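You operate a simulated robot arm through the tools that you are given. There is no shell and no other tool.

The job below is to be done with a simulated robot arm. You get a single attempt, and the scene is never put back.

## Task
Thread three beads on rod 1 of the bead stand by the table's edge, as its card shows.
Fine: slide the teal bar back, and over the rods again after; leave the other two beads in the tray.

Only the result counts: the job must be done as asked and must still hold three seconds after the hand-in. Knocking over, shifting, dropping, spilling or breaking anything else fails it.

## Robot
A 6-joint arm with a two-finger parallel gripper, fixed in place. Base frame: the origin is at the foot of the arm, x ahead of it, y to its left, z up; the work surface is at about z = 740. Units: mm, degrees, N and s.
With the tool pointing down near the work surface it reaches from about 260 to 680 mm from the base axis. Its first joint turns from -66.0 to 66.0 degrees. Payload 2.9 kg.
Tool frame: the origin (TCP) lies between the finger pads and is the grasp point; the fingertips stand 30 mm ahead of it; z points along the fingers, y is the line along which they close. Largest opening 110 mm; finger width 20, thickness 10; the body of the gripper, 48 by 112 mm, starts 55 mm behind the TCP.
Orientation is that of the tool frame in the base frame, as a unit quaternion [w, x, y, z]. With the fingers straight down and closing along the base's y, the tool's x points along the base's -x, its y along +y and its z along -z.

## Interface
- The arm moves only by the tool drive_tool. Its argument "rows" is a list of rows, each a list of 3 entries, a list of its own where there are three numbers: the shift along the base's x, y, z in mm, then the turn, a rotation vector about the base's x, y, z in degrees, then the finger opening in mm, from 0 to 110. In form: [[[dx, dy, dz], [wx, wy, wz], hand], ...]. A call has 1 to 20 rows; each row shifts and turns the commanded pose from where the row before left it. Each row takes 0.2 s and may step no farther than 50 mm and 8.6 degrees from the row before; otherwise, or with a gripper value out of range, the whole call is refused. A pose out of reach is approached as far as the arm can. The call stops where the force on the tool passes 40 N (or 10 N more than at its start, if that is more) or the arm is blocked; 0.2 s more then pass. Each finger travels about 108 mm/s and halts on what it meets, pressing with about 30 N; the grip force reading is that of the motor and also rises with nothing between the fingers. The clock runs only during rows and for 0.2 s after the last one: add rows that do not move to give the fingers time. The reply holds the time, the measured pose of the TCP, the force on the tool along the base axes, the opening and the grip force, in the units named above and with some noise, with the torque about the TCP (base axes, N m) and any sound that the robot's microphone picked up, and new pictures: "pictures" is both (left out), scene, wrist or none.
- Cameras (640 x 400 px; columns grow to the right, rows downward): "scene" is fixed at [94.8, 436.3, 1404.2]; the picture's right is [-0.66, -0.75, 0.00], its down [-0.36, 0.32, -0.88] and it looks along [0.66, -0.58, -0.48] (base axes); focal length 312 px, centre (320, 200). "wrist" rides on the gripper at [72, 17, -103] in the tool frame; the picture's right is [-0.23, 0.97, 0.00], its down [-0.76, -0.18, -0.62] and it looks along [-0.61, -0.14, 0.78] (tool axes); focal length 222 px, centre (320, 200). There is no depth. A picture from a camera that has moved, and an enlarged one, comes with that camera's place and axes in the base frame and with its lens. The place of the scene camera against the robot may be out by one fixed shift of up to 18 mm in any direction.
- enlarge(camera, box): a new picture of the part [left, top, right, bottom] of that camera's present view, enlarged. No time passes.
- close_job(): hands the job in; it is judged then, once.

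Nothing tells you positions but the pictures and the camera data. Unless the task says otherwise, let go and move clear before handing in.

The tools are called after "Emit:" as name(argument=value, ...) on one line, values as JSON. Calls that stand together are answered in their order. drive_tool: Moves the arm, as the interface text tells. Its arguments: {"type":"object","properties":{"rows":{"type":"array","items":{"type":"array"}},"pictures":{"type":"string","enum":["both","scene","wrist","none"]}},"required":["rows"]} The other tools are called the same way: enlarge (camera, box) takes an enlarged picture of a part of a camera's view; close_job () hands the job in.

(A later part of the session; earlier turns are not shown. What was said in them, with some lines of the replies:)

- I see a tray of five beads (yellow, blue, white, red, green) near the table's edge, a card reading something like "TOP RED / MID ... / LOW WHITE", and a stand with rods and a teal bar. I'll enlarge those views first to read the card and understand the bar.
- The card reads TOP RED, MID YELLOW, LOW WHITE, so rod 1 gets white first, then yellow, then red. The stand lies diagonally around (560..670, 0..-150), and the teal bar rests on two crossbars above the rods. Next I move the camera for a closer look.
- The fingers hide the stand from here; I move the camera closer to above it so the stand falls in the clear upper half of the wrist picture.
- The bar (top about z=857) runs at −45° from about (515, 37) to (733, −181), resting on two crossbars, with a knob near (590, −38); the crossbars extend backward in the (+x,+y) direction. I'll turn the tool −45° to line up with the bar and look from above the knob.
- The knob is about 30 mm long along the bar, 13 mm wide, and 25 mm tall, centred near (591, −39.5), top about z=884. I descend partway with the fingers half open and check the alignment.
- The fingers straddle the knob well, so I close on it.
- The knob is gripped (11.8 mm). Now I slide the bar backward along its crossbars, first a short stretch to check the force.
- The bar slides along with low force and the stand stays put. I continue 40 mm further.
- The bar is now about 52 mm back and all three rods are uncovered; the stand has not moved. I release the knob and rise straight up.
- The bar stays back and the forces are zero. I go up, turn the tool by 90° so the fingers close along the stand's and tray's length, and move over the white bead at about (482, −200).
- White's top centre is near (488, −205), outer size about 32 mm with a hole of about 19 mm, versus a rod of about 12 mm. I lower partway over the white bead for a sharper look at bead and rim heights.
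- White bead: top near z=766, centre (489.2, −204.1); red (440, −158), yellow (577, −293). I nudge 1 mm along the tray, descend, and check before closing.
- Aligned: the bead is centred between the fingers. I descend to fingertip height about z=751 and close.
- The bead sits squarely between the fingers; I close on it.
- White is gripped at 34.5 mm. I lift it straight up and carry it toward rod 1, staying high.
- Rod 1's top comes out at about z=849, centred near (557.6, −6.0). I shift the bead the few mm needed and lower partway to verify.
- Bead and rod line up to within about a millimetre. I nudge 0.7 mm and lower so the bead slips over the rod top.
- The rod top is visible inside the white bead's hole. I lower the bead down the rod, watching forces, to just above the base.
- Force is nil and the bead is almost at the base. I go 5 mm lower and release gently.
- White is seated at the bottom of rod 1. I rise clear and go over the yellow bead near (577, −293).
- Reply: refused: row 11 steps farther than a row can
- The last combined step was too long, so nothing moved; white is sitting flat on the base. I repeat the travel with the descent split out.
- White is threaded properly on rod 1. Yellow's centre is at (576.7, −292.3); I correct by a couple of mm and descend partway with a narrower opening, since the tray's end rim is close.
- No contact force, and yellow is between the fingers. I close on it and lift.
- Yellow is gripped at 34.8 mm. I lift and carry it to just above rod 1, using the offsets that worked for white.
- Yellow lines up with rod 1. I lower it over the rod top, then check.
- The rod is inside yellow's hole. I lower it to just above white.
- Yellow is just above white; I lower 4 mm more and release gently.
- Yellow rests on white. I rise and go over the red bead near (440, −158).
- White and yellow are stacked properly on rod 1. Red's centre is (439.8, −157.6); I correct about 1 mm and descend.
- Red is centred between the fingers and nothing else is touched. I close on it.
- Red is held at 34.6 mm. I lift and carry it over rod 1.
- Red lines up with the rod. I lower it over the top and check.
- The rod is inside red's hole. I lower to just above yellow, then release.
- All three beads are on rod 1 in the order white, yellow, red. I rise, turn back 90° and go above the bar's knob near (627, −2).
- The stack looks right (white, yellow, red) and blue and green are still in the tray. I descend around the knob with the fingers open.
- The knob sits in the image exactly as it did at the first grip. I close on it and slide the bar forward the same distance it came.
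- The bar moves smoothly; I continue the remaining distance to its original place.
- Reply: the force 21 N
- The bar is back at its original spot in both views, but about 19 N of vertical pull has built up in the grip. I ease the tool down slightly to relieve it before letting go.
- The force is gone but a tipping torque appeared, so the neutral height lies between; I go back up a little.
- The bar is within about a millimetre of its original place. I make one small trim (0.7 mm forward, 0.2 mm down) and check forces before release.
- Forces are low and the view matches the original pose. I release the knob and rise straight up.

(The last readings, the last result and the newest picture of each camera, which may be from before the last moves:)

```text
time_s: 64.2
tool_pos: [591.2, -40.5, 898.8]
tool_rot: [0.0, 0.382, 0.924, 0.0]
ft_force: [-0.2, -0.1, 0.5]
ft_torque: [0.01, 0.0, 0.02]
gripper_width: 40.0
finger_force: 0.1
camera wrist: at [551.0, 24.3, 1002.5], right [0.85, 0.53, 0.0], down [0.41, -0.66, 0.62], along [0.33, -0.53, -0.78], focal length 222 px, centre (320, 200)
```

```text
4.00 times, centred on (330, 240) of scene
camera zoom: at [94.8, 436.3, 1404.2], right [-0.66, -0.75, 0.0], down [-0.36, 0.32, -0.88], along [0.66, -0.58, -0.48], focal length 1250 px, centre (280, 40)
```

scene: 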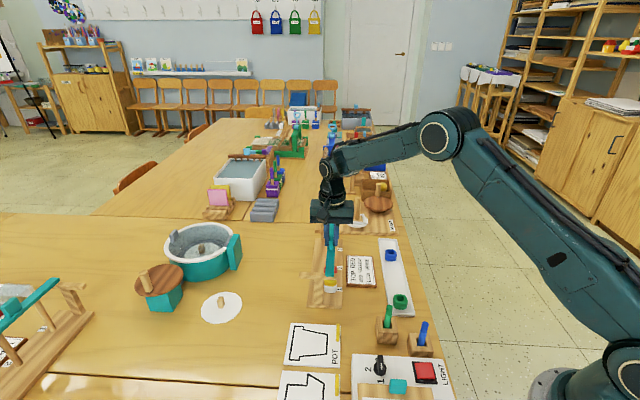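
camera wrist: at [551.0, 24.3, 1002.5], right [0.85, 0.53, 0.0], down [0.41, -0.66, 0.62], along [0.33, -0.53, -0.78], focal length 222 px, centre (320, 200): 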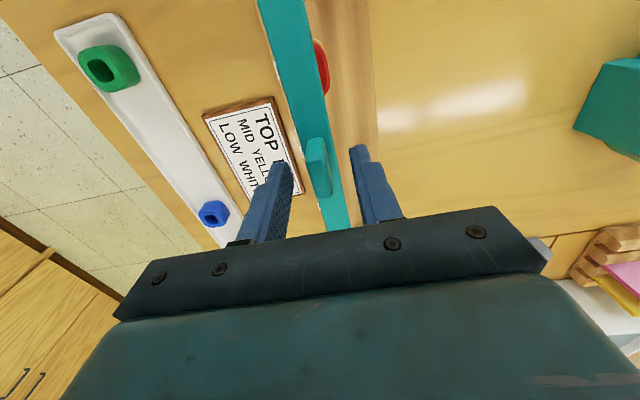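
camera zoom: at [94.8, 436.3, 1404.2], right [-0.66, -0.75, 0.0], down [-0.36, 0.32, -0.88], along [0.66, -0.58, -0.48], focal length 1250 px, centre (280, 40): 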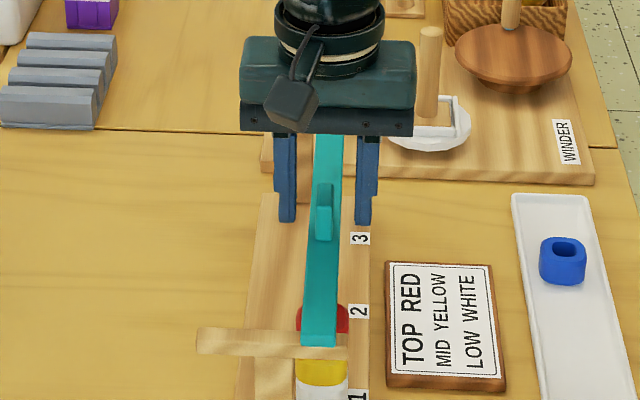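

The bar is back over the rods, matching the original image. I rise straight up and retreat toward the start pose for a final check.

Emit:
drive_tool(rows=[[[0, 0, 30], [0, 0, 0], 40], [[0, 0, 40], [0, 0, 0], 40], [[0, 0, 45], [0, 0, 0], 50], [[-30, -5, 20], [0, 0, 7.5], 60], [[-35, -10, 10], [0, 0, 7.5], 60], [[-35, -10, 10], [0, 0, 7.5], 60], [[-35, -10, 10], [0, 0, 7.5], 60], [[-35, -10, 0], [0, 0, 7.5], 60], [[-35, -10, 0], [0, 0, 7.5], 60], [[0, 0, 0], [0, 0, 0], 60]], pictures="both")

Emit:
enlarge(camera="scene", box=[285, 195, 425, 325])

Emit:
enlarge(camera="wrist", box=[220, 50, 440, 250])

```text
time_s: 66.4
tool_pos: [386.1, -95.1, 1065.5]
tool_rot: [0.001, -0.001, 1.0, -0.001]
ft_force: [0.9, -0.3, -0.1]
ft_torque: [0.01, 0.01, -0.01]
gripper_width: 59.8
finger_force: 0.0
camera wrist: at [313.0, -77.2, 1168.2], right [0.23, 0.97, 0.0], down [0.76, -0.18, 0.62], along [0.61, -0.14, -0.78], focal length 222 px, centre (320, 200)
```

scene: 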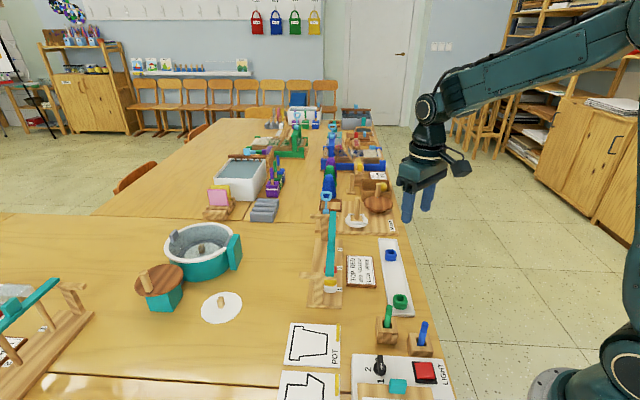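
wrist: 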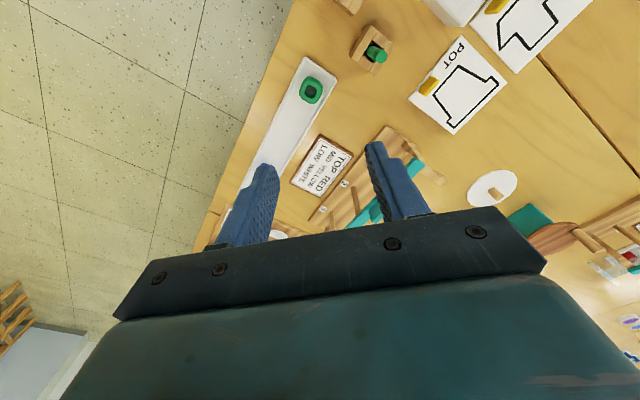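

```text
3.08 times, centred on (355, 260) of scene
camera zoom: at [94.7, 436.3, 1404.2], right [-0.66, -0.75, 0.0], down [-0.36, 0.32, -0.88], along [0.66, -0.58, -0.48], focal length 961 px, centre (212, 15)
```

zoom: 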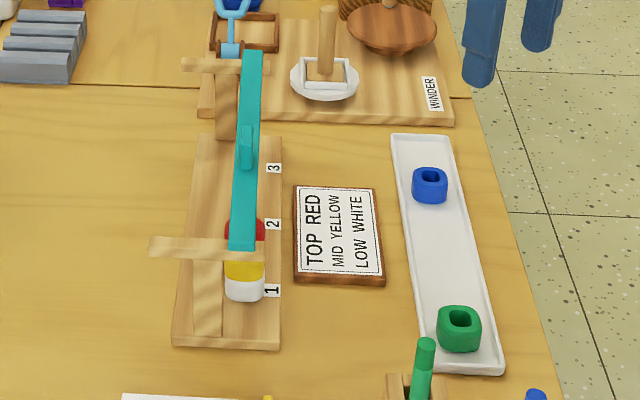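

```text
2.00 times, centred on (330, 150) of wrist
camera zoom: at [313.0, -77.2, 1168.2], right [0.23, 0.97, 0.0], down [0.76, -0.18, 0.62], along [0.61, -0.14, -0.78], focal length 444 px, centre (300, 300)
```

zoom: 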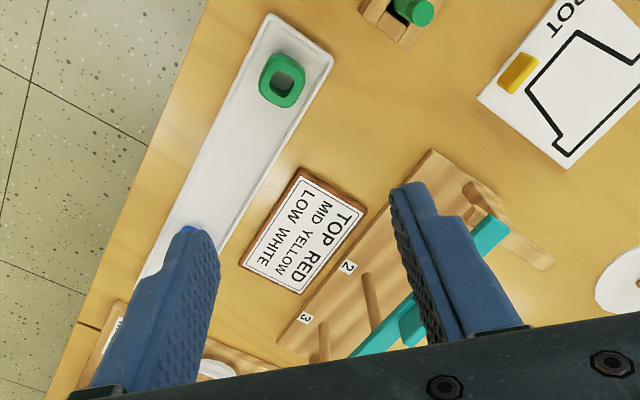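

Rod 1 now holds white at the bottom, yellow in the middle and red on top. The teal bar is back over the rods, and its end points match the first picture. Blue and green are still in the tray, the stand and tray haven't shifted, and the arm is clear. I'm handing in the job.

Emit:
close_job()

```text
The job is handed in.
```

The job is handed in. Rod 1 of the stand by the table's edge holds white at the bottom, yellow in the middle and red on top, as the card shows.

The teal bar was slid back for the threading. It is now over the rods again, matching its original position to about a millimetre in the pictures. Blue and green are still in the tray, and the tray and stand have not moved. The gripper let go and the arm moved clear before the hand-in, and I saw nothing else disturbed.
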